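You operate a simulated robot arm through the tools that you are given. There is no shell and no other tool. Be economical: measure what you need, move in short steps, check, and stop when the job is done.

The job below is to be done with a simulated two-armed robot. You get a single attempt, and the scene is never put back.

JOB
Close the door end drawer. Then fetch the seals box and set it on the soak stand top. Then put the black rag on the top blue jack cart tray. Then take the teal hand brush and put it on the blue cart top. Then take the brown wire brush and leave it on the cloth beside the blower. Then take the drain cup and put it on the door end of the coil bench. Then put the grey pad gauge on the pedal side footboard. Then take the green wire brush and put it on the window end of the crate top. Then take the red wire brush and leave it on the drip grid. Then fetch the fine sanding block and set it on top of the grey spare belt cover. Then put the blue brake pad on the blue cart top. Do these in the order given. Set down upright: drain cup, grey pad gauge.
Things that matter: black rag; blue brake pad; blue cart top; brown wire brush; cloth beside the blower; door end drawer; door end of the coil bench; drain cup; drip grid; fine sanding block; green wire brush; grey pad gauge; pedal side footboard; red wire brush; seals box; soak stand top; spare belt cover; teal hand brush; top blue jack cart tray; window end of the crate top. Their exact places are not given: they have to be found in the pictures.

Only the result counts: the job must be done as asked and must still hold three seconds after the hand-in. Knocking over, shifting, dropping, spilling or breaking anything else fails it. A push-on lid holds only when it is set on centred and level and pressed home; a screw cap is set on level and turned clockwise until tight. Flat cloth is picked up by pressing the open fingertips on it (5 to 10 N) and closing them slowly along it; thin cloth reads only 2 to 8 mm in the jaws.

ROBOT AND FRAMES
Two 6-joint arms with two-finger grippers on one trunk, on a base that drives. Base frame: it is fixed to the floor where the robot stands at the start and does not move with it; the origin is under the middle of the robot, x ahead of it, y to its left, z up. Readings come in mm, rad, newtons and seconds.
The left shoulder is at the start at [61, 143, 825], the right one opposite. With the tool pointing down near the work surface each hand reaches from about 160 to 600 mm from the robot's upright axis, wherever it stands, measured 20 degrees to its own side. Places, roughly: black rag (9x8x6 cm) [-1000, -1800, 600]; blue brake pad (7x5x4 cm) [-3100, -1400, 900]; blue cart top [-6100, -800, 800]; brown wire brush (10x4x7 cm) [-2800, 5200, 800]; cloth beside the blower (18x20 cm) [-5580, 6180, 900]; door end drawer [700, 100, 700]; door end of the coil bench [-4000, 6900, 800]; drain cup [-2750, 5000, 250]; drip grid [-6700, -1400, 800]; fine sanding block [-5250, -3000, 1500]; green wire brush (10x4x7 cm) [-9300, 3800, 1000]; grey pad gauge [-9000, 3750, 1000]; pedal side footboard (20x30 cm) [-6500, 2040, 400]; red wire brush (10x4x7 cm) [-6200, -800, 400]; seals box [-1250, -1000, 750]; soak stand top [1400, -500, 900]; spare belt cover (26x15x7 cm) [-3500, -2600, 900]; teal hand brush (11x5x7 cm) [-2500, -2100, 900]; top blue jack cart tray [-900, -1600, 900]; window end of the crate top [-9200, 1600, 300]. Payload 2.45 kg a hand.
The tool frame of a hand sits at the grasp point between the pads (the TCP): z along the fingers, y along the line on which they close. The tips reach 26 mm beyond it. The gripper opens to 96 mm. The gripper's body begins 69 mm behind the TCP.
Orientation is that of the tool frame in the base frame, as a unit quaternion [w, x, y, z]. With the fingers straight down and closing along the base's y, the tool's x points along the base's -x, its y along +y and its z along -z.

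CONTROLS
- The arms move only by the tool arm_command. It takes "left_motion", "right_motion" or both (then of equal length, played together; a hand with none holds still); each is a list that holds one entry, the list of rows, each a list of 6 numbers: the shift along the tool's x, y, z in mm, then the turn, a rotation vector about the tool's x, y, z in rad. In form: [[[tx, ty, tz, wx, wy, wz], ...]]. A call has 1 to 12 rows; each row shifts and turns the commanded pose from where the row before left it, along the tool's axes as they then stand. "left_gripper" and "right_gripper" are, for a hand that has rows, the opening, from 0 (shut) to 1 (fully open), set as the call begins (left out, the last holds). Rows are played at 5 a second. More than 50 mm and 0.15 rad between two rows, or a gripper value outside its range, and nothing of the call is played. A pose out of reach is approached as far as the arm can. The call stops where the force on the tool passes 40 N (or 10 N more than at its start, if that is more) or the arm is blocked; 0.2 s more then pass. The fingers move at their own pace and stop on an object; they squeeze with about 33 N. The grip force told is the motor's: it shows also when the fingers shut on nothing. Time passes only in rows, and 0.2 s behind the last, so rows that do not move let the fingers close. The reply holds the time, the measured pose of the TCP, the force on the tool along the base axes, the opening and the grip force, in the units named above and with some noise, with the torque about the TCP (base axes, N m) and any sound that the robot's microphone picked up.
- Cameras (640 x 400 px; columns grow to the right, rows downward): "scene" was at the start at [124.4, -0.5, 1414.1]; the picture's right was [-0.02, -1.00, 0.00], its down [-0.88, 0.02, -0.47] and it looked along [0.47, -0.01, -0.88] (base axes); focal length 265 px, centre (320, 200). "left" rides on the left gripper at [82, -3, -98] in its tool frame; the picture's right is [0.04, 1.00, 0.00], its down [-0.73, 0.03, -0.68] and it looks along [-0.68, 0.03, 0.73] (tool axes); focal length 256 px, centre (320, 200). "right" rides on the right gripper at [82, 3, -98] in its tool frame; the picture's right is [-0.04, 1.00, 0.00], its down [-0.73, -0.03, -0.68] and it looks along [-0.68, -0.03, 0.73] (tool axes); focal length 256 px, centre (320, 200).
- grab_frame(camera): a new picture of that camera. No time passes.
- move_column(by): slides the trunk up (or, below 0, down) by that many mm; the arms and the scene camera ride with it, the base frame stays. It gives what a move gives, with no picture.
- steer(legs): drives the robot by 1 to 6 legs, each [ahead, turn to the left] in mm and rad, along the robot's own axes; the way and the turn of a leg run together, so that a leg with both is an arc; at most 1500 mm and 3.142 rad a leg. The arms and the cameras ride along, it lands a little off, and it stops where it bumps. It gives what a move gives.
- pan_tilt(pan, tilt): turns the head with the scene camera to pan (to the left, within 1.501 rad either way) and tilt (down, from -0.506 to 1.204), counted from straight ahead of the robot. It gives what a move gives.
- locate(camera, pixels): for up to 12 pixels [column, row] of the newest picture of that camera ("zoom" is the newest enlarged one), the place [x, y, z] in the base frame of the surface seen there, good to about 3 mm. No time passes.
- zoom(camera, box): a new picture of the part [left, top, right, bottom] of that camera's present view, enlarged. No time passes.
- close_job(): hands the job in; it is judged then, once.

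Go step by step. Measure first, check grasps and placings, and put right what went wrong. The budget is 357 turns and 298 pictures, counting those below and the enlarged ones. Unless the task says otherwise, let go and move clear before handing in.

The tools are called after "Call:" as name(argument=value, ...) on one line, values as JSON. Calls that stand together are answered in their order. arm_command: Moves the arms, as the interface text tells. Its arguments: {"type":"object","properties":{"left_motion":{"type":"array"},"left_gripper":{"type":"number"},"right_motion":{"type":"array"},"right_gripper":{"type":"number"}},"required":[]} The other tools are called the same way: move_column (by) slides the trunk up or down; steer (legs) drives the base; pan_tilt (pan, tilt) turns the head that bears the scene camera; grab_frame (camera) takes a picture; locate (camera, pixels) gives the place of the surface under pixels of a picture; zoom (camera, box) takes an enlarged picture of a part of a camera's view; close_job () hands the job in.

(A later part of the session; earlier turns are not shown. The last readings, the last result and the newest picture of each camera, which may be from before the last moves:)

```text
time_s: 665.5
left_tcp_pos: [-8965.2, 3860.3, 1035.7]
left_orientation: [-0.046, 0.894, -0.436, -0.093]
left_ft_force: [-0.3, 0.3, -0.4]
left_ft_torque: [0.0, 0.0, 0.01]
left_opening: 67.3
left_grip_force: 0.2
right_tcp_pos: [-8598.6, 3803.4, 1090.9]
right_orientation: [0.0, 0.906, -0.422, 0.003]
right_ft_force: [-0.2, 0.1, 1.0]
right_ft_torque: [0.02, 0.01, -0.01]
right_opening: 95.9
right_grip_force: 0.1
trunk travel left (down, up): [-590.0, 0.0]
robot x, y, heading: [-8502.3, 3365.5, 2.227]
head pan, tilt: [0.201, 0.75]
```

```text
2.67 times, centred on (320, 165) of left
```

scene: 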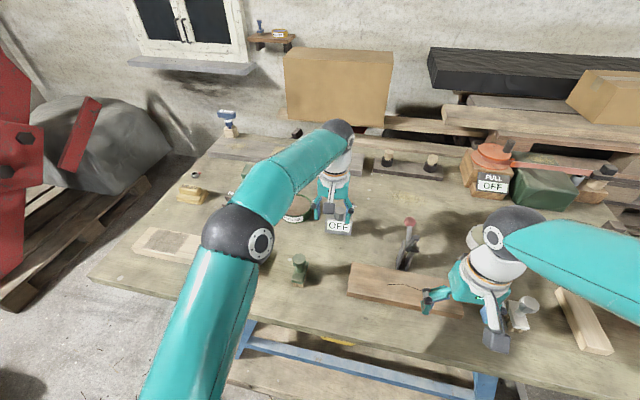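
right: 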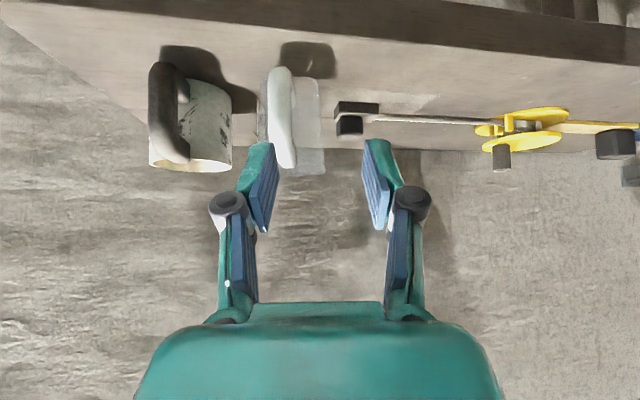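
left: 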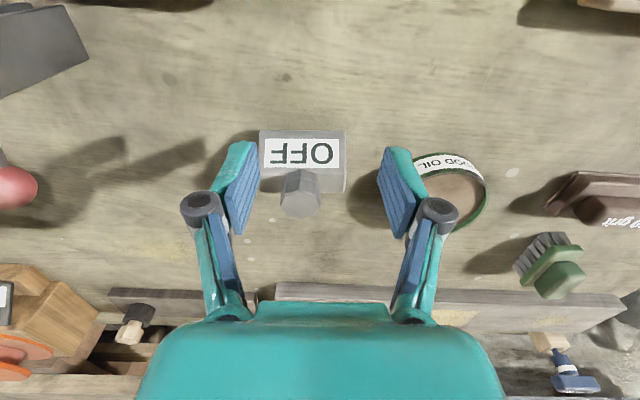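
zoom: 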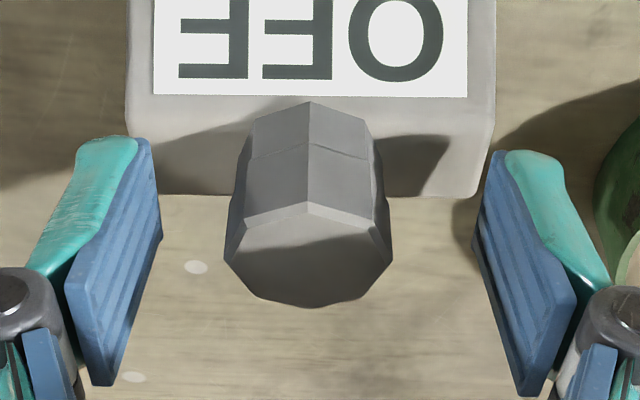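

Knob is between the pads. Close and lift.

Call:
arm_command(left_motion=[[[0, 0, 0, 0, 0, 0], [0, 0, 0, 0, 0, 0], [0, 0, 0, 0, 0, 0], [0, 0, 0, 0, 0, 0]]], left_gripper=0)

Call:
arm_command(left_motion=[[[2, 0, -20, 0, 0, 0], [5, 0, -25, 0, 0, 0], [20, 0, -30, 0, 0, 0], [40, 0, -8, 0, 0, 0], [40, 0, -8, 0, 0, 0], [40, 0, -8, 0, 0, 0]]])

Call:
grab_frame(camera="left")

```text
time_s: 666.5
left_tcp_pos: [-8965.4, 3861.3, 1035.5]
left_orientation: [-0.045, 0.894, -0.436, -0.095]
left_ft_force: [-0.1, 1.1, 1.4]
left_ft_torque: [0.09, -0.04, -0.02]
left_opening: 32.9
left_grip_force: 32.8
right_tcp_pos: [-8598.2, 3803.3, 1090.7]
right_orientation: [-0.001, 0.906, -0.423, 0.003]
right_ft_force: [-0.5, -0.2, -0.4]
right_ft_torque: [-0.01, 0.01, 0.01]
right_opening: 96.1
right_grip_force: 0.1
trunk travel left (down, up): [-590.0, 0.0]
robot x, y, heading: [-8500.0, 3363.5, 2.22]
head pan, tilt: [0.201, 0.75]
```

```text
time_s: 667.9
left_tcp_pos: [-8864.0, 3732.0, 1102.5]
left_orientation: [-0.045, 0.894, -0.436, -0.094]
left_ft_force: [-0.1, -0.2, -1.3]
left_ft_torque: [0.02, 0.01, 0.0]
left_opening: 33.0
left_grip_force: 32.4
right_tcp_pos: [-8597.2, 3800.8, 1091.0]
right_orientation: [0.0, 0.906, -0.422, 0.002]
right_ft_force: [-0.5, 0.0, 0.9]
right_ft_torque: [0.0, 0.01, 0.01]
right_opening: 96.0
right_grip_force: 0.1
trunk travel left (down, up): [-590.0, 0.0]
robot x, y, heading: [-8498.7, 3363.6, 2.221]
head pan, tilt: [0.201, 0.75]
```

```text
130 pictures are left
```

left: 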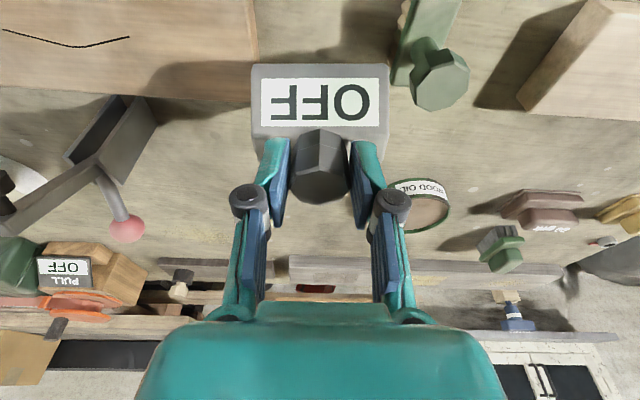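

Gauge held. Raise more to clear the small green brush, then pull back.

Call:
arm_command(left_motion=[[[-8, 0, -45, 0, 0, 0], [-4, 0, -30, 0, 0, 0], [40, 5, -8, 0, 0, 0], [40, 5, -8, 0, 0, 0], [40, 5, -8, 0, 0, 0], [40, 5, -8, 0, 0, 0], [40, 5, -8, 0, 0, 0]]])

Call:
steer(legs=[[-450, 0]])

```text
time_s: 669.5
left_tcp_pos: [-8756.1, 3550.0, 1177.7]
left_orientation: [-0.044, 0.894, -0.436, -0.094]
left_ft_force: [0.6, -0.3, -1.5]
left_ft_torque: [0.02, -0.01, -0.02]
left_opening: 32.8
left_grip_force: 32.8
right_tcp_pos: [-8598.4, 3801.1, 1091.4]
right_orientation: [0.0, 0.906, -0.423, 0.002]
right_ft_force: [-0.3, -0.2, 0.5]
right_ft_torque: [0.0, -0.02, 0.0]
right_opening: 96.4
right_grip_force: 0.0
trunk travel left (down, up): [-590.0, 0.0]
robot x, y, heading: [-8496.2, 3365.9, 2.221]
head pan, tilt: [0.201, 0.75]
```

```text
time_s: 672.2
left_tcp_pos: [-8485.8, 3197.1, 1176.8]
left_orientation: [-0.046, 0.893, -0.438, -0.094]
left_ft_force: [0.2, -0.2, -0.4]
left_ft_torque: [0.05, 0.03, -0.02]
left_opening: 32.6
left_grip_force: 33.0
right_tcp_pos: [-8326.2, 3445.7, 1091.2]
right_orientation: [0.0, 0.905, -0.425, 0.002]
right_ft_force: [0.3, 0.1, 0.0]
right_ft_torque: [0.03, 0.02, 0.01]
right_opening: 96.0
right_grip_force: 0.1
trunk travel left (down, up): [-590.0, 0.0]
robot x, y, heading: [-8232.2, 3008.6, 2.214]
head pan, tilt: [0.201, 0.75]
```

Carry the gauge to the mower: loop around its rear to the near side.

Call:
steer(legs=[[0, -1.658], [1215, 0], [0, -1.167], [1220, 0], [0, -0.311], [560, 0]])

```text
time_s: 676.8
left_tcp_pos: [-8025.3, 3252.3, 1178.5]
left_orientation: [0.099, -0.295, 0.95, 0.034]
left_ft_force: [0.9, -0.9, -1.7]
left_ft_torque: [0.11, 0.04, 0.03]
left_opening: 33.0
left_grip_force: 33.3
right_tcp_pos: [-7785.2, 3079.8, 1090.9]
right_orientation: [-0.003, -0.315, 0.949, 0.0]
right_ft_force: [-0.2, -0.9, -1.0]
right_ft_torque: [0.1, 0.03, -0.07]
right_opening: 96.0
right_grip_force: 0.1
trunk travel left (down, up): [-590.0, 0.0]
robot x, y, heading: [-8256.4, 3052.5, 0.584]
head pan, tilt: [0.201, 0.75]
stopped in leg 1: the robot was blocked; the commanded pose is now the measured one
```

Call:
steer(legs=[[1215, 0], [0, -1.19], [1220, 0], [0, -0.311], [560, 0]])

```text
time_s: 696.1
left_tcp_pos: [-5686.0, 2405.4, 1178.2]
left_orientation: [0.094, 0.425, 0.899, -0.045]
left_ft_force: [0.5, -0.1, -1.8]
left_ft_torque: [0.02, 0.02, 0.04]
left_opening: 32.6
left_grip_force: 32.9
right_tcp_pos: [-5837.9, 2151.4, 1092.5]
right_orientation: [-0.003, 0.411, 0.912, 0.0]
right_ft_force: [-0.9, 0.0, -0.7]
right_ft_torque: [0.0, 0.02, 0.02]
right_opening: 96.0
right_grip_force: 0.0
trunk travel left (down, up): [-590.0, 0.0]
robot x, y, heading: [-5909.8, 2615.8, -0.903]
head pan, tilt: [0.201, 0.75]
```

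Call:
steer(legs=[[0, -1.656]])

Call:
pan_tilt(pan=0, tilt=0.75)

Call:
grab_frame(camera="scene")

```text
time_s: 700.4
left_tcp_pos: [-6114.1, 2380.2, 1180.4]
left_orientation: [0.041, 0.926, 0.362, -0.097]
left_ft_force: [-0.7, 0.3, -2.6]
left_ft_torque: [-0.04, -0.04, 0.02]
left_opening: 32.7
left_grip_force: 32.9
right_tcp_pos: [-6377.3, 2516.8, 1093.1]
right_orientation: [-0.001, 0.924, 0.382, 0.003]
right_ft_force: [-1.2, -0.5, 0.0]
right_ft_torque: [-0.09, -0.05, -0.01]
right_opening: 95.9
right_grip_force: 0.1
trunk travel left (down, up): [-590.0, 0.0]
robot x, y, heading: [-5882.8, 2582.4, -2.443]
head pan, tilt: [0.201, 0.75]
stopped in leg 1: the robot was blocked; the commanded pose is now the measured one
```

```text
time_s: 701.1
left_tcp_pos: [-6110.6, 2376.8, 1180.5]
left_orientation: [0.038, 0.926, 0.362, -0.098]
left_ft_force: [0.9, -0.2, -0.8]
left_ft_torque: [0.0, 0.02, 0.01]
left_opening: 32.7
left_grip_force: 32.6
right_tcp_pos: [-6373.0, 2512.6, 1094.1]
right_orientation: [-0.001, 0.924, 0.383, 0.001]
right_ft_force: [0.3, -0.3, -0.5]
right_ft_torque: [0.01, 0.02, -0.01]
right_opening: 95.9
right_grip_force: 0.1
trunk travel left (down, up): [-590.0, 0.0]
robot x, y, heading: [-5879.4, 2576.1, -2.441]
head pan, tilt: [0.0, 0.75]
```

```text
129 pictures are left
```

scene: 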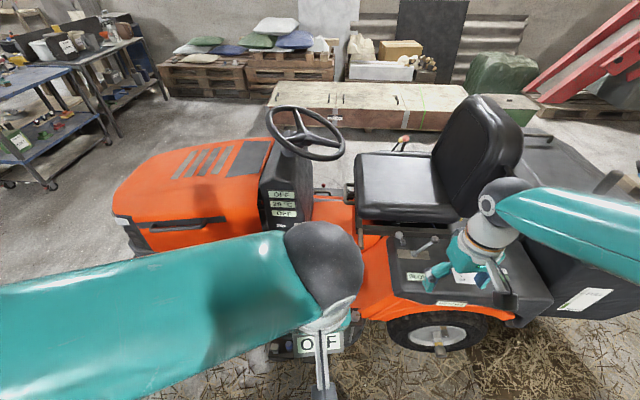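

Call:
arm_command(left_motion=[[[0, 44, 0, 0, 0, 0], [0, 44, 0, 0, 0, 0], [0, 44, 0, 0, 0, 0], [0, 44, 0, 0, 0, 0], [0, 44, 0, 0, 0, 0]]])

Call:
grab_frame(camera="scene")

```text
time_s: 702.3
left_tcp_pos: [-5960.9, 2219.1, 1184.3]
left_orientation: [0.038, 0.926, 0.363, -0.098]
left_ft_force: [0.3, 0.5, -2.0]
left_ft_torque: [0.01, 0.01, 0.02]
left_opening: 32.4
left_grip_force: 32.6
right_tcp_pos: [-6373.0, 2512.9, 1094.2]
right_orientation: [-0.001, 0.924, 0.382, 0.001]
right_ft_force: [0.8, 0.3, 0.4]
right_ft_torque: [-0.01, 0.0, 0.01]
right_opening: 96.0
right_grip_force: 0.1
trunk travel left (down, up): [-590.0, 0.0]
robot x, y, heading: [-5880.4, 2576.1, -2.44]
head pan, tilt: [0.0, 0.75]
```

```text
128 pictures are left
```

scene: 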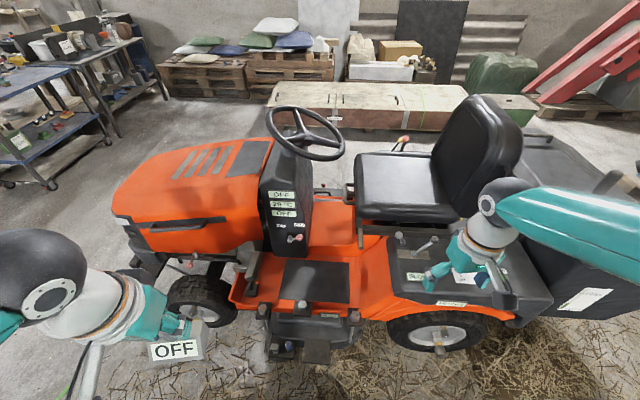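

Call:
locate(camera="scene", pixels=[[315, 282], [285, 265], [348, 265], [282, 298], [348, 300], [250, 275], [300, 305], [315, 320], [275, 215], [360, 230], [315, 240], [430, 320]])

Call:
zoom(camera="scene", box=[220, 200, 400, 370])

```text
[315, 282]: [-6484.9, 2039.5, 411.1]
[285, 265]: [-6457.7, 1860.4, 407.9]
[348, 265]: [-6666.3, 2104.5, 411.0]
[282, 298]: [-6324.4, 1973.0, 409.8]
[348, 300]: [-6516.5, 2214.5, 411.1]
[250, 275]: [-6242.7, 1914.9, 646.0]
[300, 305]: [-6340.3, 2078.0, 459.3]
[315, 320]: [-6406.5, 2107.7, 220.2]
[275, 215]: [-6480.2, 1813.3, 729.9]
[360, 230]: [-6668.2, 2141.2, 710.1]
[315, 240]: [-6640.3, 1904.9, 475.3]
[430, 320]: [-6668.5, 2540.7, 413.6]
```

```text
2.35 times, centred on (310, 285) of scene
```

zoom: 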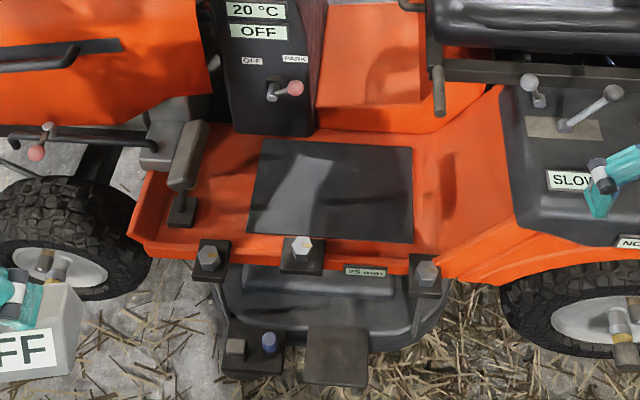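

Pad is at centre (-6491,2038), z 411. Pull the right hand back, lower the trunk, and approach.

Call:
arm_command(right_motion=[[[43, 0, 0, 0, 0, 0], [43, 0, 0, 0, 0, 0], [43, 0, 0, 0, 0, 0], [43, 0, 0, 0, 0, 0]]])

Call:
move_column(by=-350)

Call:
steer(legs=[[0, -0.2], [240, 0]])

Call:
pan_tilt(pan=0.2, tilt=0.8)

Call:
grab_frame(camera="scene")

```text
time_s: 703.3
left_tcp_pos: [-5960.6, 2219.1, 1185.1]
left_orientation: [0.039, 0.926, 0.361, -0.098]
left_ft_force: [0.4, 0.1, -1.3]
left_ft_torque: [-0.01, -0.01, 0.0]
left_opening: 32.8
left_grip_force: 33.2
right_tcp_pos: [-6252.2, 2637.6, 1093.7]
right_orientation: [-0.001, 0.924, 0.382, 0.001]
right_ft_force: [1.1, 0.0, -0.8]
right_ft_torque: [-0.02, 0.03, 0.02]
right_opening: 96.1
right_grip_force: 0.0
trunk travel left (down, up): [-590.0, 0.0]
robot x, y, heading: [-5879.8, 2578.9, -2.441]
head pan, tilt: [0.0, 0.75]
```

```text
time_s: 706.7
left_tcp_pos: [-5962.3, 2220.0, 834.4]
left_orientation: [0.039, 0.926, 0.362, -0.098]
left_ft_force: [-0.3, 0.2, -2.0]
left_ft_torque: [-0.01, -0.02, -0.02]
left_opening: 32.8
left_grip_force: 33.1
right_tcp_pos: [-6252.4, 2637.2, 743.0]
right_orientation: [-0.001, 0.924, 0.383, 0.001]
right_ft_force: [0.4, -0.6, 0.3]
right_ft_torque: [-0.01, 0.02, 0.0]
right_opening: 95.9
right_grip_force: 0.1
trunk travel left (down, up): [-240.0, 350.0]
robot x, y, heading: [-5881.1, 2582.0, -2.439]
head pan, tilt: [0.0, 0.75]
```

```text
time_s: 709.4
left_tcp_pos: [-6229.3, 2128.5, 835.3]
left_orientation: [0.03, 0.956, 0.274, -0.1]
left_ft_force: [-1.2, -0.1, -1.6]
left_ft_torque: [0.02, -0.03, -0.01]
left_opening: 32.6
left_grip_force: 33.5
right_tcp_pos: [-6435.0, 2594.0, 746.3]
right_orientation: [-0.002, 0.955, 0.295, 0.002]
right_ft_force: [-0.3, -0.1, -0.2]
right_ft_torque: [-0.01, -0.02, 0.02]
right_opening: 96.0
right_grip_force: 0.1
trunk travel left (down, up): [-240.0, 350.0]
robot x, y, heading: [-6080.1, 2468.6, -2.636]
head pan, tilt: [0.0, 0.75]
stopped in leg 2: the robot was blocked; the commanded pose is now the measured one
```

```text
time_s: 710.1
left_tcp_pos: [-6229.0, 2128.8, 835.5]
left_orientation: [0.031, 0.956, 0.273, -0.1]
left_ft_force: [0.3, -0.5, -1.1]
left_ft_torque: [0.01, 0.01, 0.01]
left_opening: 32.6
left_grip_force: 33.1
right_tcp_pos: [-6437.3, 2595.5, 746.2]
right_orientation: [-0.002, 0.956, 0.294, 0.002]
right_ft_force: [0.4, -0.5, 0.2]
right_ft_torque: [0.0, 0.0, 0.01]
right_opening: 95.7
right_grip_force: 0.0
trunk travel left (down, up): [-240.0, 350.0]
robot x, y, heading: [-6085.7, 2467.1, -2.631]
head pan, tilt: [0.201, 0.799]
```

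```text
126 pictures are left
```

scene: 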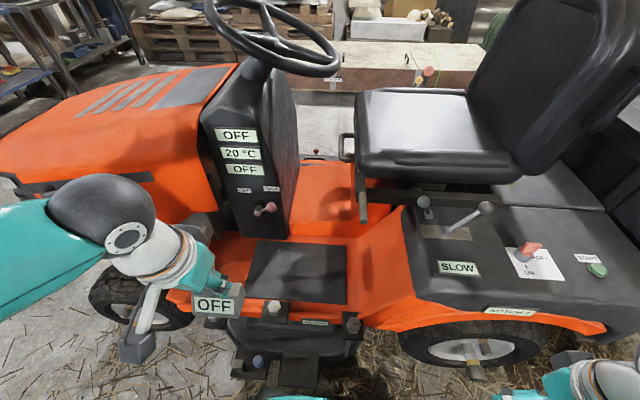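

Call:
arm_command(left_motion=[[[-44.2, -10.3, 9, 0, 0, 0], [-44.2, -10.3, 9, 0, 0, 0], [-44.2, -10.3, 9, 0, 0, 0], [-44.2, -10.3, 9, 0, 0, 0], [-44.2, -10.3, 9, 0, 0, 0], [-44.2, -10.3, 9, 0, 0, 0]]])

Call:
grab_frame(camera="left")

Call:
grab_frame(camera="scene")

```text
time_s: 711.5
left_tcp_pos: [-6494.4, 2039.1, 838.3]
left_orientation: [0.03, 0.956, 0.273, -0.099]
left_ft_force: [-0.5, 0.4, -0.8]
left_ft_torque: [-0.01, 0.0, 0.05]
left_opening: 33.0
left_grip_force: 32.9
right_tcp_pos: [-6437.0, 2595.2, 744.9]
right_orientation: [-0.001, 0.956, 0.294, 0.003]
right_ft_force: [0.1, 0.2, -0.7]
right_ft_torque: [0.02, 0.0, 0.01]
right_opening: 96.1
right_grip_force: 0.0
trunk travel left (down, up): [-240.0, 350.0]
robot x, y, heading: [-6081.0, 2468.1, -2.634]
head pan, tilt: [0.201, 0.799]
```

```text
125 pictures are left
```

left: 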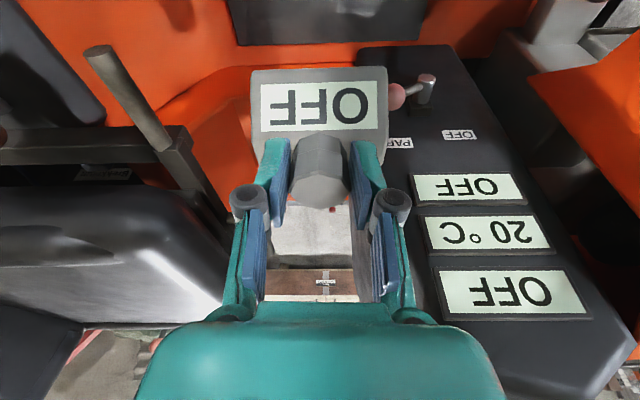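

```text
124 pictures are left
```

scene: 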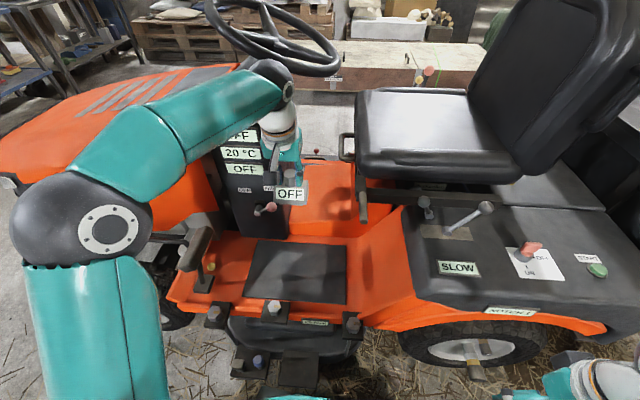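

Call:
locate(camera="scene", pixels=[[267, 210], [240, 200], [290, 85], [270, 60], [320, 75], [290, 225], [255, 225]])

```text
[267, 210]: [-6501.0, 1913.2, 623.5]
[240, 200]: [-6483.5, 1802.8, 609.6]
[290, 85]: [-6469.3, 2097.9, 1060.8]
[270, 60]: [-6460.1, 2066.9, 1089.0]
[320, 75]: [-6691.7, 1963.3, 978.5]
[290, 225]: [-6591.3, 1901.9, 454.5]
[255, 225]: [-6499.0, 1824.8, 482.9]
```

Clear all round. Descend to just above the pad.

Call:
arm_command(left_motion=[[[9, 0, 44, 0, 0, 0], [9, 0, 44, 0, 0, 0], [9, 0, 44, 0, 0, 0], [9, 0, 44, 0, 0, 0], [9, 0, 44, 0, 0, 0], [9, 0, 44, 0, 0, 0], [9, 0, 44, 0, 0, 0]]])

Call:
grab_frame(camera="scene")

Call:
grab_frame(camera="left")

```text
time_s: 713.1
left_tcp_pos: [-6494.6, 2036.5, 524.3]
left_orientation: [0.029, 0.956, 0.274, -0.101]
left_ft_force: [0.4, 0.5, -2.7]
left_ft_torque: [0.03, -0.01, -0.01]
left_opening: 32.8
left_grip_force: 32.2
right_tcp_pos: [-6436.3, 2594.2, 744.2]
right_orientation: [-0.002, 0.956, 0.294, 0.001]
right_ft_force: [-0.5, -0.3, -0.7]
right_ft_torque: [-0.02, 0.01, 0.01]
right_opening: 96.2
right_grip_force: 0.1
trunk travel left (down, up): [-240.0, 350.0]
robot x, y, heading: [-6081.9, 2467.3, -2.633]
head pan, tilt: [0.201, 0.799]
```

```text
123 pictures are left
```

scene: 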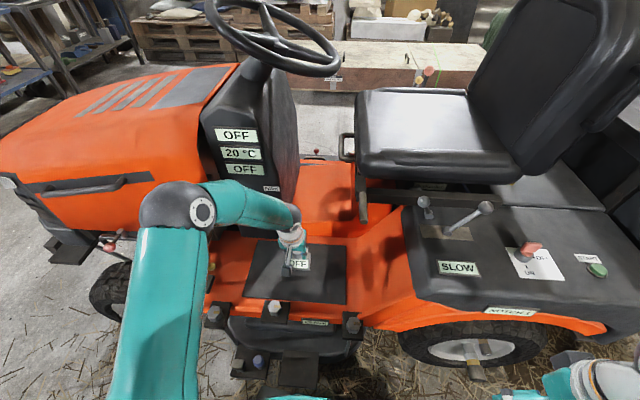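

```text
122 pictures are left
```

left: 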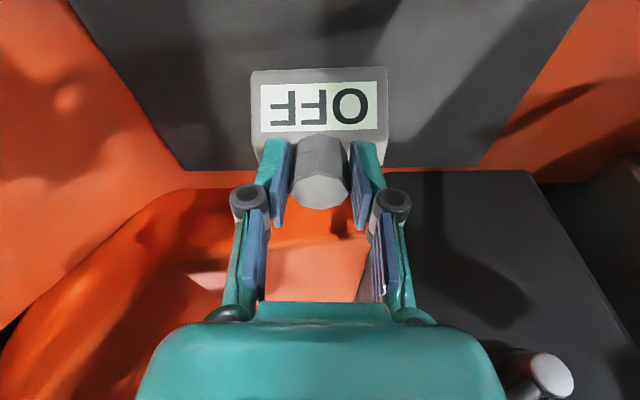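

Call:
arm_command(left_motion=[[[4, 0, 18, 0, 0, 0], [1, 0, 4, 0, 0, 0], [1, 0, 4, 0, 0, 0], [0.5, 0, 2, 0, 0, 0], [0.5, 0, 2, 0, 0, 0]]])

```text
time_s: 714.3
left_tcp_pos: [-6493.9, 2035.4, 493.2]
left_orientation: [0.03, 0.956, 0.273, -0.101]
left_ft_force: [0.0, 0.3, -1.7]
left_ft_torque: [0.0, -0.04, 0.0]
left_opening: 32.5
left_grip_force: 33.0
right_tcp_pos: [-6435.8, 2594.4, 745.6]
right_orientation: [-0.002, 0.956, 0.294, 0.001]
right_ft_force: [0.7, -0.2, -0.4]
right_ft_torque: [0.02, -0.03, 0.02]
right_opening: 96.3
right_grip_force: 0.0
trunk travel left (down, up): [-240.0, 350.0]
robot x, y, heading: [-6084.1, 2468.7, -2.633]
head pan, tilt: [0.201, 0.799]
```

Call:
arm_command(left_motion=[[[0.4, 0, 2, 0, 0, 0], [0.4, 0, 2, 0, 0, 0], [0.4, 0, 2, 0, 0, 0]]])

```text
time_s: 715.1
left_tcp_pos: [-6493.1, 2037.2, 490.1]
left_orientation: [0.031, 0.956, 0.274, -0.103]
left_ft_force: [3.4, 3.8, 25.9]
left_ft_torque: [0.02, 0.02, -0.06]
left_opening: 32.5
left_grip_force: 32.9
right_tcp_pos: [-6434.7, 2595.5, 745.7]
right_orientation: [0.0, 0.956, 0.294, 0.001]
right_ft_force: [-0.6, -0.9, 0.0]
right_ft_torque: [0.01, -0.01, 0.01]
right_opening: 96.0
right_grip_force: 0.0
trunk travel left (down, up): [-240.0, 350.0]
robot x, y, heading: [-6085.0, 2468.1, -2.637]
head pan, tilt: [0.201, 0.799]
```

Contact at 26 N. Ease 2 mm, release, rise and check.

Call:
arm_command(left_motion=[[[-0.3, 0, -1.5, 0, 0, 0], [0, 0, 0, 0, 0, 0], [0, 0, 0, 0, 0, 0]]], left_gripper=0.7)

Call:
arm_command(left_motion=[[[-9, 0, -40, 0, 0, 0], [-9, 0, -44, 0, 0, 0], [-9, 0, -44, 0, 0, 0], [-9, 0, -44, 0, 0, 0], [-9, 0, -44, 0, 0, 0], [-9, 0, -44, 0, 0, 0], [-9, 0, -44, 0, 0, 0], [44, 10, -9, 0, 0, 0], [44, 10, -9, 0, 0.1, 0], [44, 10, -5, 0, 0.1, 0], [44, 10, 0, 0, 0, 0], [44, 10, 0, 0, 0, 0]]])

Call:
grab_frame(camera="scene")

```text
time_s: 715.9
left_tcp_pos: [-6491.6, 2036.5, 486.6]
left_orientation: [0.029, 0.956, 0.273, -0.1]
left_ft_force: [0.1, 0.0, 0.3]
left_ft_torque: [0.01, 0.0, -0.02]
left_opening: 67.4
left_grip_force: 0.0
right_tcp_pos: [-6436.6, 2594.4, 744.1]
right_orientation: [-0.002, 0.956, 0.293, 0.001]
right_ft_force: [0.6, 0.7, 0.1]
right_ft_torque: [0.02, -0.01, 0.02]
right_opening: 96.0
right_grip_force: 0.0
trunk travel left (down, up): [-240.0, 350.0]
robot x, y, heading: [-6081.4, 2469.4, -2.634]
head pan, tilt: [0.201, 0.799]
```

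```text
time_s: 718.5
left_tcp_pos: [-6272.8, 2115.0, 798.7]
left_orientation: [0.002, 0.961, 0.276, -0.005]
left_ft_force: [-0.8, -0.7, -1.1]
left_ft_torque: [0.01, -0.05, 0.01]
left_opening: 67.2
left_grip_force: 0.0
right_tcp_pos: [-6436.6, 2594.8, 744.5]
right_orientation: [-0.002, 0.956, 0.294, 0.001]
right_ft_force: [0.1, -0.7, -0.5]
right_ft_torque: [0.01, -0.01, -0.01]
right_opening: 95.9
right_grip_force: 0.0
trunk travel left (down, up): [-240.0, 350.0]
robot x, y, heading: [-6084.6, 2470.7, -2.636]
head pan, tilt: [0.201, 0.799]
```

```text
121 pictures are left
```

scene: 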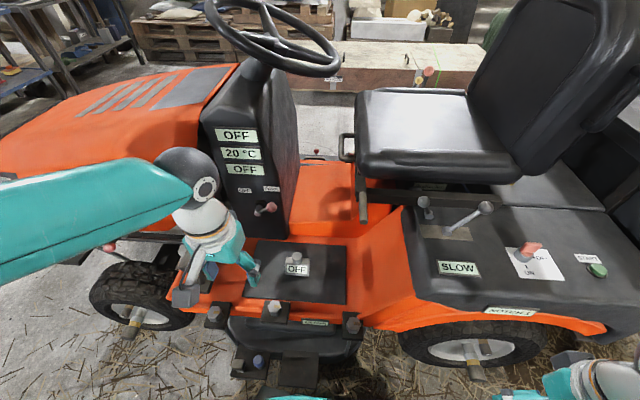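

Gauge set. Raise the trunk and head back toward the trestle table's left end for the green wire brush.

Call:
steer(legs=[[-250, 0], [0, -1.317], [632, 0], [0, 0.263], [1055, 0]])

Call:
move_column(by=350)

```text
time_s: 724.0
left_tcp_pos: [-6254.6, 2689.7, 800.4]
left_orientation: [-0.001, 0.929, -0.37, -0.003]
left_ft_force: [0.7, 0.2, -0.3]
left_ft_torque: [0.03, 0.01, 0.03]
left_opening: 67.3
left_grip_force: 0.0
right_tcp_pos: [-5832.9, 2968.6, 746.3]
right_orientation: [0.0, 0.936, -0.351, 0.002]
right_ft_force: [-1.0, 0.7, 0.5]
right_ft_torque: [0.05, 0.01, 0.02]
right_opening: 96.0
right_grip_force: 0.1
trunk travel left (down, up): [-240.0, 350.0]
robot x, y, heading: [-5882.4, 2576.0, 2.332]
head pan, tilt: [0.201, 0.799]
stopped in leg 2: the robot was blocked; the commanded pose is now the measured one
```

```text
time_s: 727.4
left_tcp_pos: [-6254.9, 2689.5, 1148.9]
left_orientation: [-0.002, 0.929, -0.37, -0.005]
left_ft_force: [-0.3, -0.7, -0.1]
left_ft_torque: [-0.01, 0.0, 0.0]
left_opening: 67.3
left_grip_force: 0.0
right_tcp_pos: [-5831.1, 2968.9, 1094.6]
right_orientation: [0.0, 0.936, -0.351, 0.002]
right_ft_force: [-0.8, 0.4, -0.3]
right_ft_torque: [-0.02, -0.01, 0.01]
right_opening: 95.8
right_grip_force: 0.1
trunk travel left (down, up): [-590.0, 0.0]
robot x, y, heading: [-5883.2, 2569.8, 2.336]
head pan, tilt: [0.201, 0.799]
```

Call:
steer(legs=[[632, 0], [0, 0.263], [1055, 0], [0, 1.042], [1476, 0]])

Call:
pan_tilt(pan=0, tilt=0.5)

Call:
grab_frame(camera="scene")

```text
time_s: 747.0
left_tcp_pos: [-8751.9, 2592.3, 1149.3]
left_orientation: [0.002, 0.968, 0.253, -0.005]
left_ft_force: [-0.8, 0.4, -0.3]
left_ft_torque: [0.04, -0.03, 0.03]
left_opening: 67.3
left_grip_force: 0.0
right_tcp_pos: [-8892.5, 3080.1, 1095.2]
right_orientation: [-0.002, 0.962, 0.272, 0.002]
right_ft_force: [0.3, -0.3, 0.3]
right_ft_torque: [-0.01, 0.01, 0.05]
right_opening: 96.1
right_grip_force: 0.0
trunk travel left (down, up): [-590.0, 0.0]
robot x, y, heading: [-8538.6, 2916.2, -2.675]
head pan, tilt: [0.201, 0.799]
```

```text
time_s: 747.8
left_tcp_pos: [-8752.3, 2593.1, 1148.7]
left_orientation: [0.002, 0.967, 0.253, -0.004]
left_ft_force: [-0.9, -0.1, 0.5]
left_ft_torque: [-0.01, -0.01, -0.02]
left_opening: 67.2
left_grip_force: 0.0
right_tcp_pos: [-8892.9, 3078.4, 1095.3]
right_orientation: [-0.001, 0.962, 0.273, 0.001]
right_ft_force: [-0.7, -0.3, -1.0]
right_ft_torque: [0.0, 0.0, -0.02]
right_opening: 95.7
right_grip_force: 0.1
trunk travel left (down, up): [-590.0, 0.0]
robot x, y, heading: [-8534.9, 2915.5, -2.673]
head pan, tilt: [0.0, 0.499]
```

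```text
120 pictures are left
```

scene: 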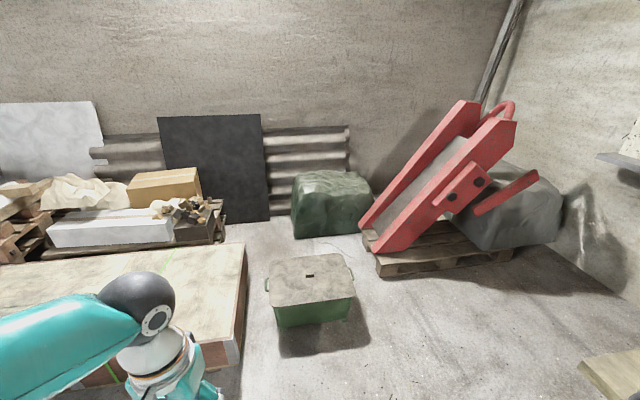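

Call:
locate(camera="scene", pixels=[[355, 290], [350, 325], [275, 315], [380, 275], [515, 255], [450, 270], [240, 250], [240, 350], [150, 300], [590, 365], [270, 275]])

```text
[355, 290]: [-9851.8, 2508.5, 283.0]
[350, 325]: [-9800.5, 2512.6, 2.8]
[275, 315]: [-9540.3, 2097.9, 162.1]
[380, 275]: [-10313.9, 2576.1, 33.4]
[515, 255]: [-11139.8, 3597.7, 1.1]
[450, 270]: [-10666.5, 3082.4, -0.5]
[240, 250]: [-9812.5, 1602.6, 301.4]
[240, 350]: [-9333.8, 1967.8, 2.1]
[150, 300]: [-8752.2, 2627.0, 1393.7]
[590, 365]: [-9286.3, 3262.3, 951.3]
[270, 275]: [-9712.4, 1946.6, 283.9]
```

Space is adequate: chest face n=-6460, slide pallet n=-6790, table end n=-5541. Drive to the table's left end.

Call:
steer(legs=[[0, -0.241], [781, 0], [0, -1.132], [730, 0], [0, -1.6]])

Call:
pan_tilt(pan=0.1, tilt=0.75)

Call:
grab_frame(camera="scene")

```text
time_s: 756.4
left_tcp_pos: [-9678.6, 2878.5, 1150.5]
left_orientation: [0.0, 0.916, -0.401, -0.005]
left_ft_force: [0.0, 0.0, -0.1]
left_ft_torque: [-0.03, -0.03, 0.0]
left_opening: 67.1
left_grip_force: 0.0
right_tcp_pos: [-9239.7, 3128.3, 1095.7]
right_orientation: [0.001, 0.924, -0.381, 0.002]
right_ft_force: [0.5, 0.8, 1.2]
right_ft_torque: [-0.03, 0.04, -0.05]
right_opening: 96.0
right_grip_force: 0.1
trunk travel left (down, up): [-590.0, 0.0]
robot x, y, heading: [-9330.3, 2721.3, 2.277]
head pan, tilt: [0.0, 0.499]
stopped in leg 4: the robot was blocked; the commanded pose is now the measured one
```

```text
time_s: 757.2
left_tcp_pos: [-9680.3, 2875.9, 1150.4]
left_orientation: [-0.001, 0.917, -0.399, -0.004]
left_ft_force: [0.1, 0.7, 0.0]
left_ft_torque: [-0.01, 0.02, -0.02]
left_opening: 67.0
left_grip_force: 0.0
right_tcp_pos: [-9240.2, 3128.3, 1097.9]
right_orientation: [0.001, 0.925, -0.38, 0.001]
right_ft_force: [0.0, -0.3, 0.2]
right_ft_torque: [0.03, 0.02, -0.02]
right_opening: 96.0
right_grip_force: 0.1
trunk travel left (down, up): [-590.0, 0.0]
robot x, y, heading: [-9337.5, 2721.5, 2.274]
head pan, tilt: [0.099, 0.75]
```

```text
119 pictures are left
```

scene: 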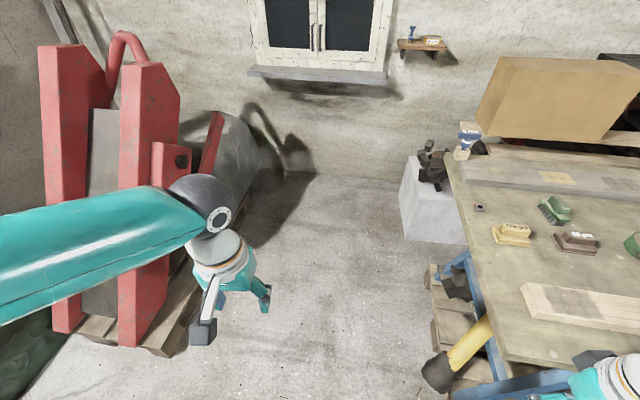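

Call:
locate(camera="scene", pixels=[[435, 375], [437, 275], [437, 345], [405, 225], [430, 240], [480, 345], [555, 210], [552, 202], [515, 233], [195, 320], [455, 195], [500, 350]])

Call:
zoom(camera="scene", box=[470, 170, 630, 270])

```text
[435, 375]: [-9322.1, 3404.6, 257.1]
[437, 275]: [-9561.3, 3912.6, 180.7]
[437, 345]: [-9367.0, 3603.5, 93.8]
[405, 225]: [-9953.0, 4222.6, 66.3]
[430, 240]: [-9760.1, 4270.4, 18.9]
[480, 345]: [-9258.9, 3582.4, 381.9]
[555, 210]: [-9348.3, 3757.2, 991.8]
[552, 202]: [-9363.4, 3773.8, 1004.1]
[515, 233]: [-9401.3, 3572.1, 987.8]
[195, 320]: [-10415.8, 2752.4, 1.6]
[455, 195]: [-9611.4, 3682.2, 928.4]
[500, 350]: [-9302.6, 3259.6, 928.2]
```

```text
4.00 times, centred on (550, 220) of scene
```

zoom: 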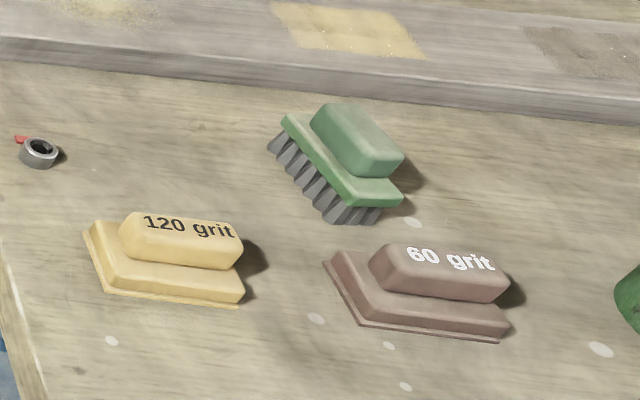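

Retry forward along the table's end.

Call:
steer(legs=[[0, -0.07], [720, 0]])

```text
time_s: 761.7
left_tcp_pos: [-10105.2, 3486.6, 1151.0]
left_orientation: [-0.001, 0.903, -0.429, -0.004]
left_ft_force: [0.1, -0.5, 0.9]
left_ft_torque: [0.01, 0.0, 0.0]
left_opening: 67.4
left_grip_force: 0.0
right_tcp_pos: [-9650.3, 3706.6, 1096.2]
right_orientation: [0.001, 0.911, -0.412, 0.002]
right_ft_force: [0.2, -0.2, -0.3]
right_ft_torque: [0.0, 0.02, 0.03]
right_opening: 95.9
right_grip_force: 0.0
trunk travel left (down, up): [-590.0, 0.0]
robot x, y, heading: [-9770.2, 3307.9, 2.211]
head pan, tilt: [0.099, 0.75]
```

Call:
steer(legs=[[0, -1.58]])

Call:
pan_tilt(pan=0.1, tilt=0.8)

Call:
grab_frame(camera="scene")

```text
time_s: 765.8
left_tcp_pos: [-9646.0, 3667.0, 1151.8]
left_orientation: [0.003, -0.407, 0.913, 0.004]
left_ft_force: [0.6, -0.7, 0.2]
left_ft_torque: [0.0, 0.07, -0.01]
left_opening: 67.2
left_grip_force: 0.1
right_tcp_pos: [-9355.3, 3253.6, 1097.3]
right_orientation: [-0.003, -0.427, 0.904, -0.001]
right_ft_force: [1.0, -0.2, -0.5]
right_ft_torque: [0.01, 0.05, 0.0]
right_opening: 95.9
right_grip_force: 0.1
trunk travel left (down, up): [-590.0, 0.0]
robot x, y, heading: [-9791.2, 3334.2, 0.796]
head pan, tilt: [0.099, 0.75]
stopped in leg 1: the robot was blocked; the commanded pose is now the measured one
```

```text
time_s: 766.4
left_tcp_pos: [-9647.4, 3669.4, 1150.3]
left_orientation: [0.004, -0.408, 0.913, 0.003]
left_ft_force: [-0.9, -0.3, 0.1]
left_ft_torque: [-0.01, -0.01, -0.04]
left_opening: 67.1
left_grip_force: 0.0
right_tcp_pos: [-9358.8, 3254.1, 1097.1]
right_orientation: [-0.001, -0.427, 0.904, 0.0]
right_ft_force: [-0.4, 0.5, -0.9]
right_ft_torque: [0.0, 0.01, -0.01]
right_opening: 96.1
right_grip_force: 0.0
trunk travel left (down, up): [-590.0, 0.0]
robot x, y, heading: [-9792.7, 3332.1, 0.796]
head pan, tilt: [0.099, 0.799]
```

```text
117 pictures are left
```

scene: 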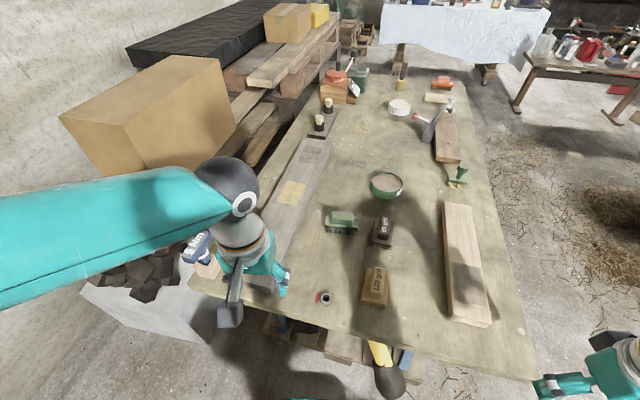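

Call:
zoom(camera="scene", box=[290, 180, 430, 320])

Call:
locate(camera="zoom", pixels=[[190, 155], [215, 155], [240, 158], [225, 175], [170, 195], [300, 185], [190, 170], [250, 172]])

```text
2.86 times, centred on (360, 250) of scene
```

zoom: 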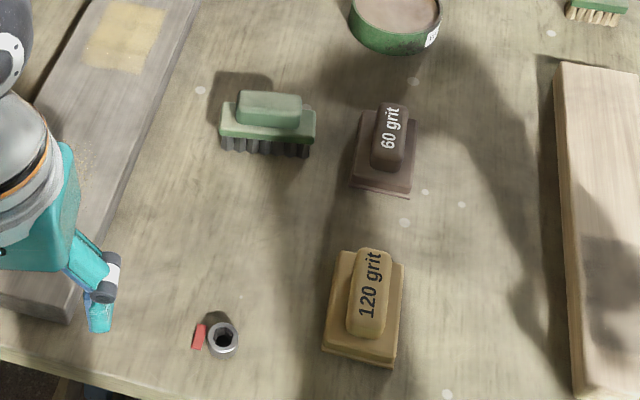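

```text
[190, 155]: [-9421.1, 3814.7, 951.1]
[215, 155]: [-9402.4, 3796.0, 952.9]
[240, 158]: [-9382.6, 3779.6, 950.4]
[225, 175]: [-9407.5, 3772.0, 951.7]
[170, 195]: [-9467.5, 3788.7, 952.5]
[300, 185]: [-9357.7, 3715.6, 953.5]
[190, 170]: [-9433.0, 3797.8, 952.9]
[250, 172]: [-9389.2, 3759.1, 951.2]
```

Call:
locate(camera="zoom", pixels=[[245, 98], [270, 98], [296, 102], [270, 112], [245, 118], [298, 122], [232, 130], [310, 130]])

```text
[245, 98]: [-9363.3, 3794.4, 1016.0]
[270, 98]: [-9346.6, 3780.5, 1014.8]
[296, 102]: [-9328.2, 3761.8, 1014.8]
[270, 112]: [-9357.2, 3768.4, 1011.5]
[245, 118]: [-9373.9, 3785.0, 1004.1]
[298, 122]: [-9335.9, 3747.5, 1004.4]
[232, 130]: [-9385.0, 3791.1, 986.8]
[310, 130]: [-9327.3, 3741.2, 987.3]
```

Handle centre (-9350,3776), top 1016, axis (0.73,-0.68). Rotate the left gripper and reach over.

Call:
arm_command(left_motion=[[[0, 0, 0, 0, 0, 0.1445], [0, 0, 0, 0, 0, 0.1445], [0, 0, 0, 0, 0, 0.1445], [0, 0, 0, 0, 0, 0.1445], [0, 0, 0, 0, 0, 0.1445], [0, 0, 0, 0, 0, 0.1445], [0, 0, 0, 0, 0, 0.1445], [0, 0, 0, 0, 0, 0.1445], [0, 0, 0, 0, 0, 0.1445], [0, 0, 0, 0, 0, 0.1445], [0, 0, 0, 0, 0, 0.1445]]])

Call:
arm_command(left_motion=[[[-18, 35.1, 0, 0, 0, 0], [-18, 35.1, 0, 0, 0, 0], [-18, 35.1, 0, 0, 0, 0], [-18, 35.1, 0, 0, 0, 0], [-18, 35.1, 0, 0, 0, 0], [-18, 35.1, 0, 0, 0, 0], [-18, 35.1, 0, 0, 0, 0], [-18, 35.1, 0, 0, 0, 0], [0, 0, 40, 0, 0, 0], [0, 0, 30, 0, 0, 0]]])

Call:
grab_frame(camera="left")

```text
time_s: 768.8
left_tcp_pos: [-9647.3, 3669.8, 1152.5]
left_orientation: [0.001, 0.367, 0.93, 0.004]
left_ft_force: [0.1, 0.4, 0.1]
left_ft_torque: [0.0, -0.01, -0.02]
left_opening: 67.3
left_grip_force: 0.1
right_tcp_pos: [-9357.0, 3254.0, 1096.6]
right_orientation: [-0.001, -0.426, 0.905, 0.0]
right_ft_force: [0.4, 0.0, 0.0]
right_ft_torque: [0.0, -0.02, -0.02]
right_opening: 96.0
right_grip_force: 0.0
trunk travel left (down, up): [-590.0, 0.0]
robot x, y, heading: [-9793.3, 3335.0, 0.795]
head pan, tilt: [0.099, 0.799]
```

```text
time_s: 771.0
left_tcp_pos: [-9377.3, 3763.0, 1076.0]
left_orientation: [0.001, 0.365, 0.931, 0.004]
left_ft_force: [0.6, -0.6, 0.5]
left_ft_torque: [-0.04, 0.01, 0.0]
left_opening: 66.9
left_grip_force: 0.0
left hand out of reach, approached as far as the arm can: row 8
right_tcp_pos: [-9356.6, 3255.0, 1097.7]
right_orientation: [-0.001, -0.428, 0.904, -0.001]
right_ft_force: [-0.8, -0.4, 0.3]
right_ft_torque: [-0.03, -0.01, -0.01]
right_opening: 96.2
right_grip_force: 0.0
trunk travel left (down, up): [-590.0, 0.0]
robot x, y, heading: [-9795.0, 3331.7, 0.796]
head pan, tilt: [0.099, 0.799]
```

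```text
115 pictures are left
```

left: 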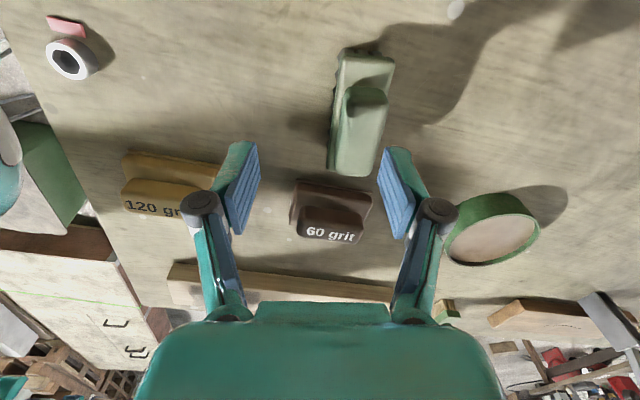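

Call:
arm_command(left_motion=[[[0, 0, 20, 0, 0, 0], [-3, 14, 0, 0, 0, 0], [0, 14, 0, 0, 0, 0]]])

Call:
grab_frame(camera="left")

```text
time_s: 771.8
left_tcp_pos: [-9353.8, 3782.3, 1056.7]
left_orientation: [0.001, 0.366, 0.931, 0.004]
left_ft_force: [-0.4, -0.6, 0.7]
left_ft_torque: [-0.01, -0.01, 0.03]
left_opening: 67.2
left_grip_force: 0.0
right_tcp_pos: [-9355.5, 3255.8, 1097.4]
right_orientation: [-0.002, -0.426, 0.905, -0.002]
right_ft_force: [0.8, 0.1, 0.2]
right_ft_torque: [-0.04, 0.01, 0.03]
right_opening: 96.1
right_grip_force: 0.1
trunk travel left (down, up): [-590.0, 0.0]
robot x, y, heading: [-9792.1, 3337.9, 0.793]
head pan, tilt: [0.099, 0.799]
```

```text
114 pictures are left
```

left: 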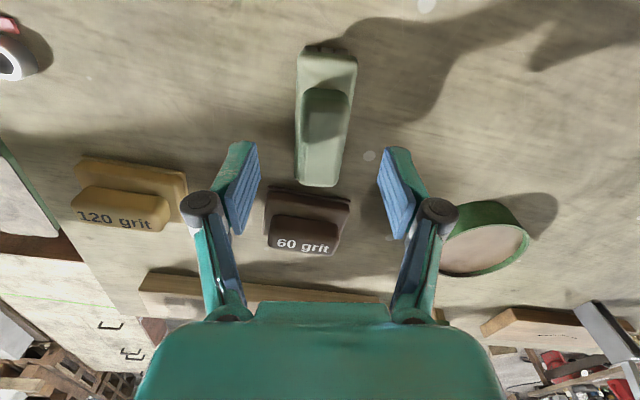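

Call:
arm_command(left_motion=[[[8, 0, 20, 0, 0, 0], [0, 0, 18, 0, 0, 0]]])

Call:
arm_command(left_motion=[[[0, 0, 0, 0, 0, 0], [0, 0, 0, 0, 0, 0], [0, 0, 0, 0, 0, 0], [0, 0, -30, 0, 0, 0], [0, 0, -40, 0, 0, 0], [0, -20, -40, 0, 0, 0], [0, -30, -35, 0, 0, 0], [0, -45, 0, 0, 0, 0], [0, -45, 0, 0, 0, 0], [0, -45, 0, 0, 0, 0]]], left_gripper=0)

Call:
grab_frame(camera="left")

```text
time_s: 772.4
left_tcp_pos: [-9360.4, 3787.0, 1019.2]
left_orientation: [0.001, 0.367, 0.93, 0.004]
left_ft_force: [0.0, -0.2, 1.1]
left_ft_torque: [0.01, 0.0, 0.02]
left_opening: 67.5
left_grip_force: 0.0
right_tcp_pos: [-9356.6, 3254.9, 1097.1]
right_orientation: [-0.002, -0.427, 0.904, -0.001]
right_ft_force: [0.5, -0.4, 0.0]
right_ft_torque: [0.0, -0.01, -0.02]
right_opening: 96.0
right_grip_force: 0.0
trunk travel left (down, up): [-590.0, 0.0]
robot x, y, heading: [-9791.7, 3331.6, 0.797]
head pan, tilt: [0.099, 0.799]
```

```text
time_s: 774.6
left_tcp_pos: [-9367.2, 3700.3, 1177.6]
left_orientation: [0.002, 0.368, 0.93, 0.005]
left_ft_force: [-0.7, -0.8, -1.2]
left_ft_torque: [0.01, 0.05, 0.01]
left_opening: 29.2
left_grip_force: 32.9
left hand out of reach, approached as far as the arm can: row 5, 6, 7, 8, 9, 10
right_tcp_pos: [-9357.2, 3253.8, 1097.1]
right_orientation: [-0.002, -0.426, 0.905, -0.001]
right_ft_force: [-0.5, -0.5, 0.2]
right_ft_torque: [0.02, 0.0, 0.01]
right_opening: 95.9
right_grip_force: 0.0
trunk travel left (down, up): [-590.0, 0.0]
robot x, y, heading: [-9791.5, 3328.7, 0.796]
head pan, tilt: [0.099, 0.799]
```

```text
113 pictures are left
```

left: 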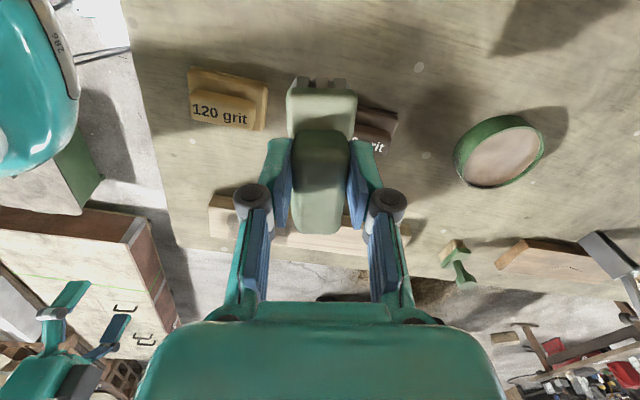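

Brush held. Tuck it and reverse out toward the crate's side.

Call:
arm_command(left_motion=[[[28.4, -32.4, 0, 0, 0, 0], [28.4, -32.4, 0, 0, 0, 0], [28.4, -32.4, 0, 0, 0, 0], [28.4, -32.4, 0, 0, 0, 0], [28.4, -32.4, 0, 0, 0, 0], [28.4, -32.4, 0, 0, 0, 0], [28.4, -32.4, 0, 0, 0, 0]]])

Call:
steer(legs=[[0, 1.41], [-850, 0], [0, -0.08], [-876, 0], [0, 1.65]])

```text
time_s: 776.2
left_tcp_pos: [-9553.4, 3715.1, 1180.6]
left_orientation: [0.002, 0.367, 0.93, 0.005]
left_ft_force: [-0.2, 0.1, -1.6]
left_ft_torque: [0.03, 0.03, -0.02]
left_opening: 29.3
left_grip_force: 32.9
left hand out of reach, approached as far as the arm can: row 1, 2, 3
right_tcp_pos: [-9357.9, 3254.5, 1097.0]
right_orientation: [-0.001, -0.426, 0.905, -0.001]
right_ft_force: [-0.2, -0.1, 0.3]
right_ft_torque: [-0.01, -0.02, 0.03]
right_opening: 95.8
right_grip_force: 0.1
trunk travel left (down, up): [-590.0, 0.0]
robot x, y, heading: [-9795.8, 3335.0, 0.795]
head pan, tilt: [0.099, 0.799]
```

```text
time_s: 779.5
left_tcp_pos: [-10022.7, 3725.9, 1180.8]
left_orientation: [-0.001, -0.17, 0.985, 0.006]
left_ft_force: [-1.1, 1.0, -1.3]
left_ft_torque: [0.02, -0.05, 0.01]
left_opening: 29.0
left_grip_force: 32.9
right_tcp_pos: [-9523.9, 3686.0, 1099.5]
right_orientation: [0.0, 0.835, -0.551, 0.002]
right_ft_force: [-0.3, 0.5, 0.0]
right_ft_torque: [0.0, -0.04, 0.03]
right_opening: 95.9
right_grip_force: 0.0
trunk travel left (down, up): [-590.0, 0.0]
robot x, y, heading: [-9763.3, 3344.7, 1.9]
head pan, tilt: [0.099, 0.799]
stopped in leg 1: the robot was blocked; the commanded pose is now the measured one
```

Call:
steer(legs=[[-250, 0.28], [-600, 0], [0, -0.06], [-850, 0], [0, 1.65]])

Call:
pan_tilt(pan=0.2, tilt=0.8)

Call:
grab_frame(camera="scene")

```text
time_s: 787.1
left_tcp_pos: [-9481.2, 2699.7, 1159.1]
left_orientation: [0.003, -0.278, 0.96, -0.017]
left_ft_force: [-2.5, 4.7, -4.6]
left_ft_torque: [-0.38, -0.22, 0.0]
left_opening: 29.3
left_grip_force: 32.6
right_tcp_pos: [-8983.1, 2767.3, 1087.2]
right_orientation: [0.011, 0.889, -0.457, 0.021]
right_ft_force: [-3.2, 3.9, -1.0]
right_ft_torque: [-0.38, -0.27, -0.01]
right_opening: 95.9
right_grip_force: 0.0
trunk travel left (down, up): [-590.0, 0.0]
robot x, y, heading: [-9101.9, 2358.1, 2.061]
head pan, tilt: [0.099, 0.799]
stopped in leg 4: the robot was blocked; the commanded pose is now the measured one
```

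```text
time_s: 787.8
left_tcp_pos: [-9463.9, 2677.5, 1171.9]
left_orientation: [0.0, -0.278, 0.961, -0.006]
left_ft_force: [-0.8, 1.0, -3.8]
left_ft_torque: [-0.12, -0.03, 0.0]
left_opening: 29.2
left_grip_force: 32.9
right_tcp_pos: [-8967.5, 2748.3, 1093.2]
right_orientation: [0.005, 0.888, -0.459, 0.01]
right_ft_force: [-0.1, 0.4, -0.6]
right_ft_torque: [-0.09, -0.05, 0.0]
right_opening: 96.0
right_grip_force: 0.2
trunk travel left (down, up): [-590.0, 0.0]
robot x, y, heading: [-9100.0, 2359.3, 2.061]
head pan, tilt: [0.201, 0.799]
```

```text
112 pictures are left
```

scene: 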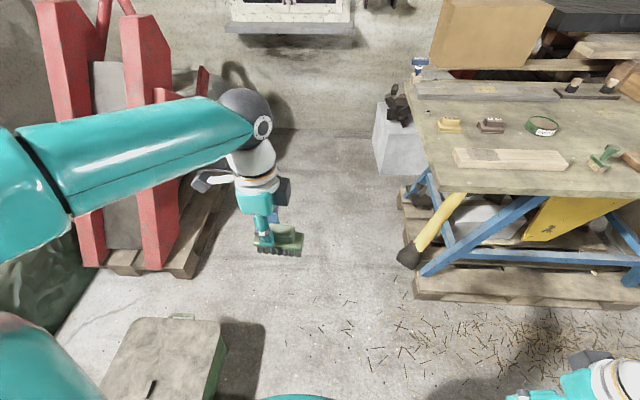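

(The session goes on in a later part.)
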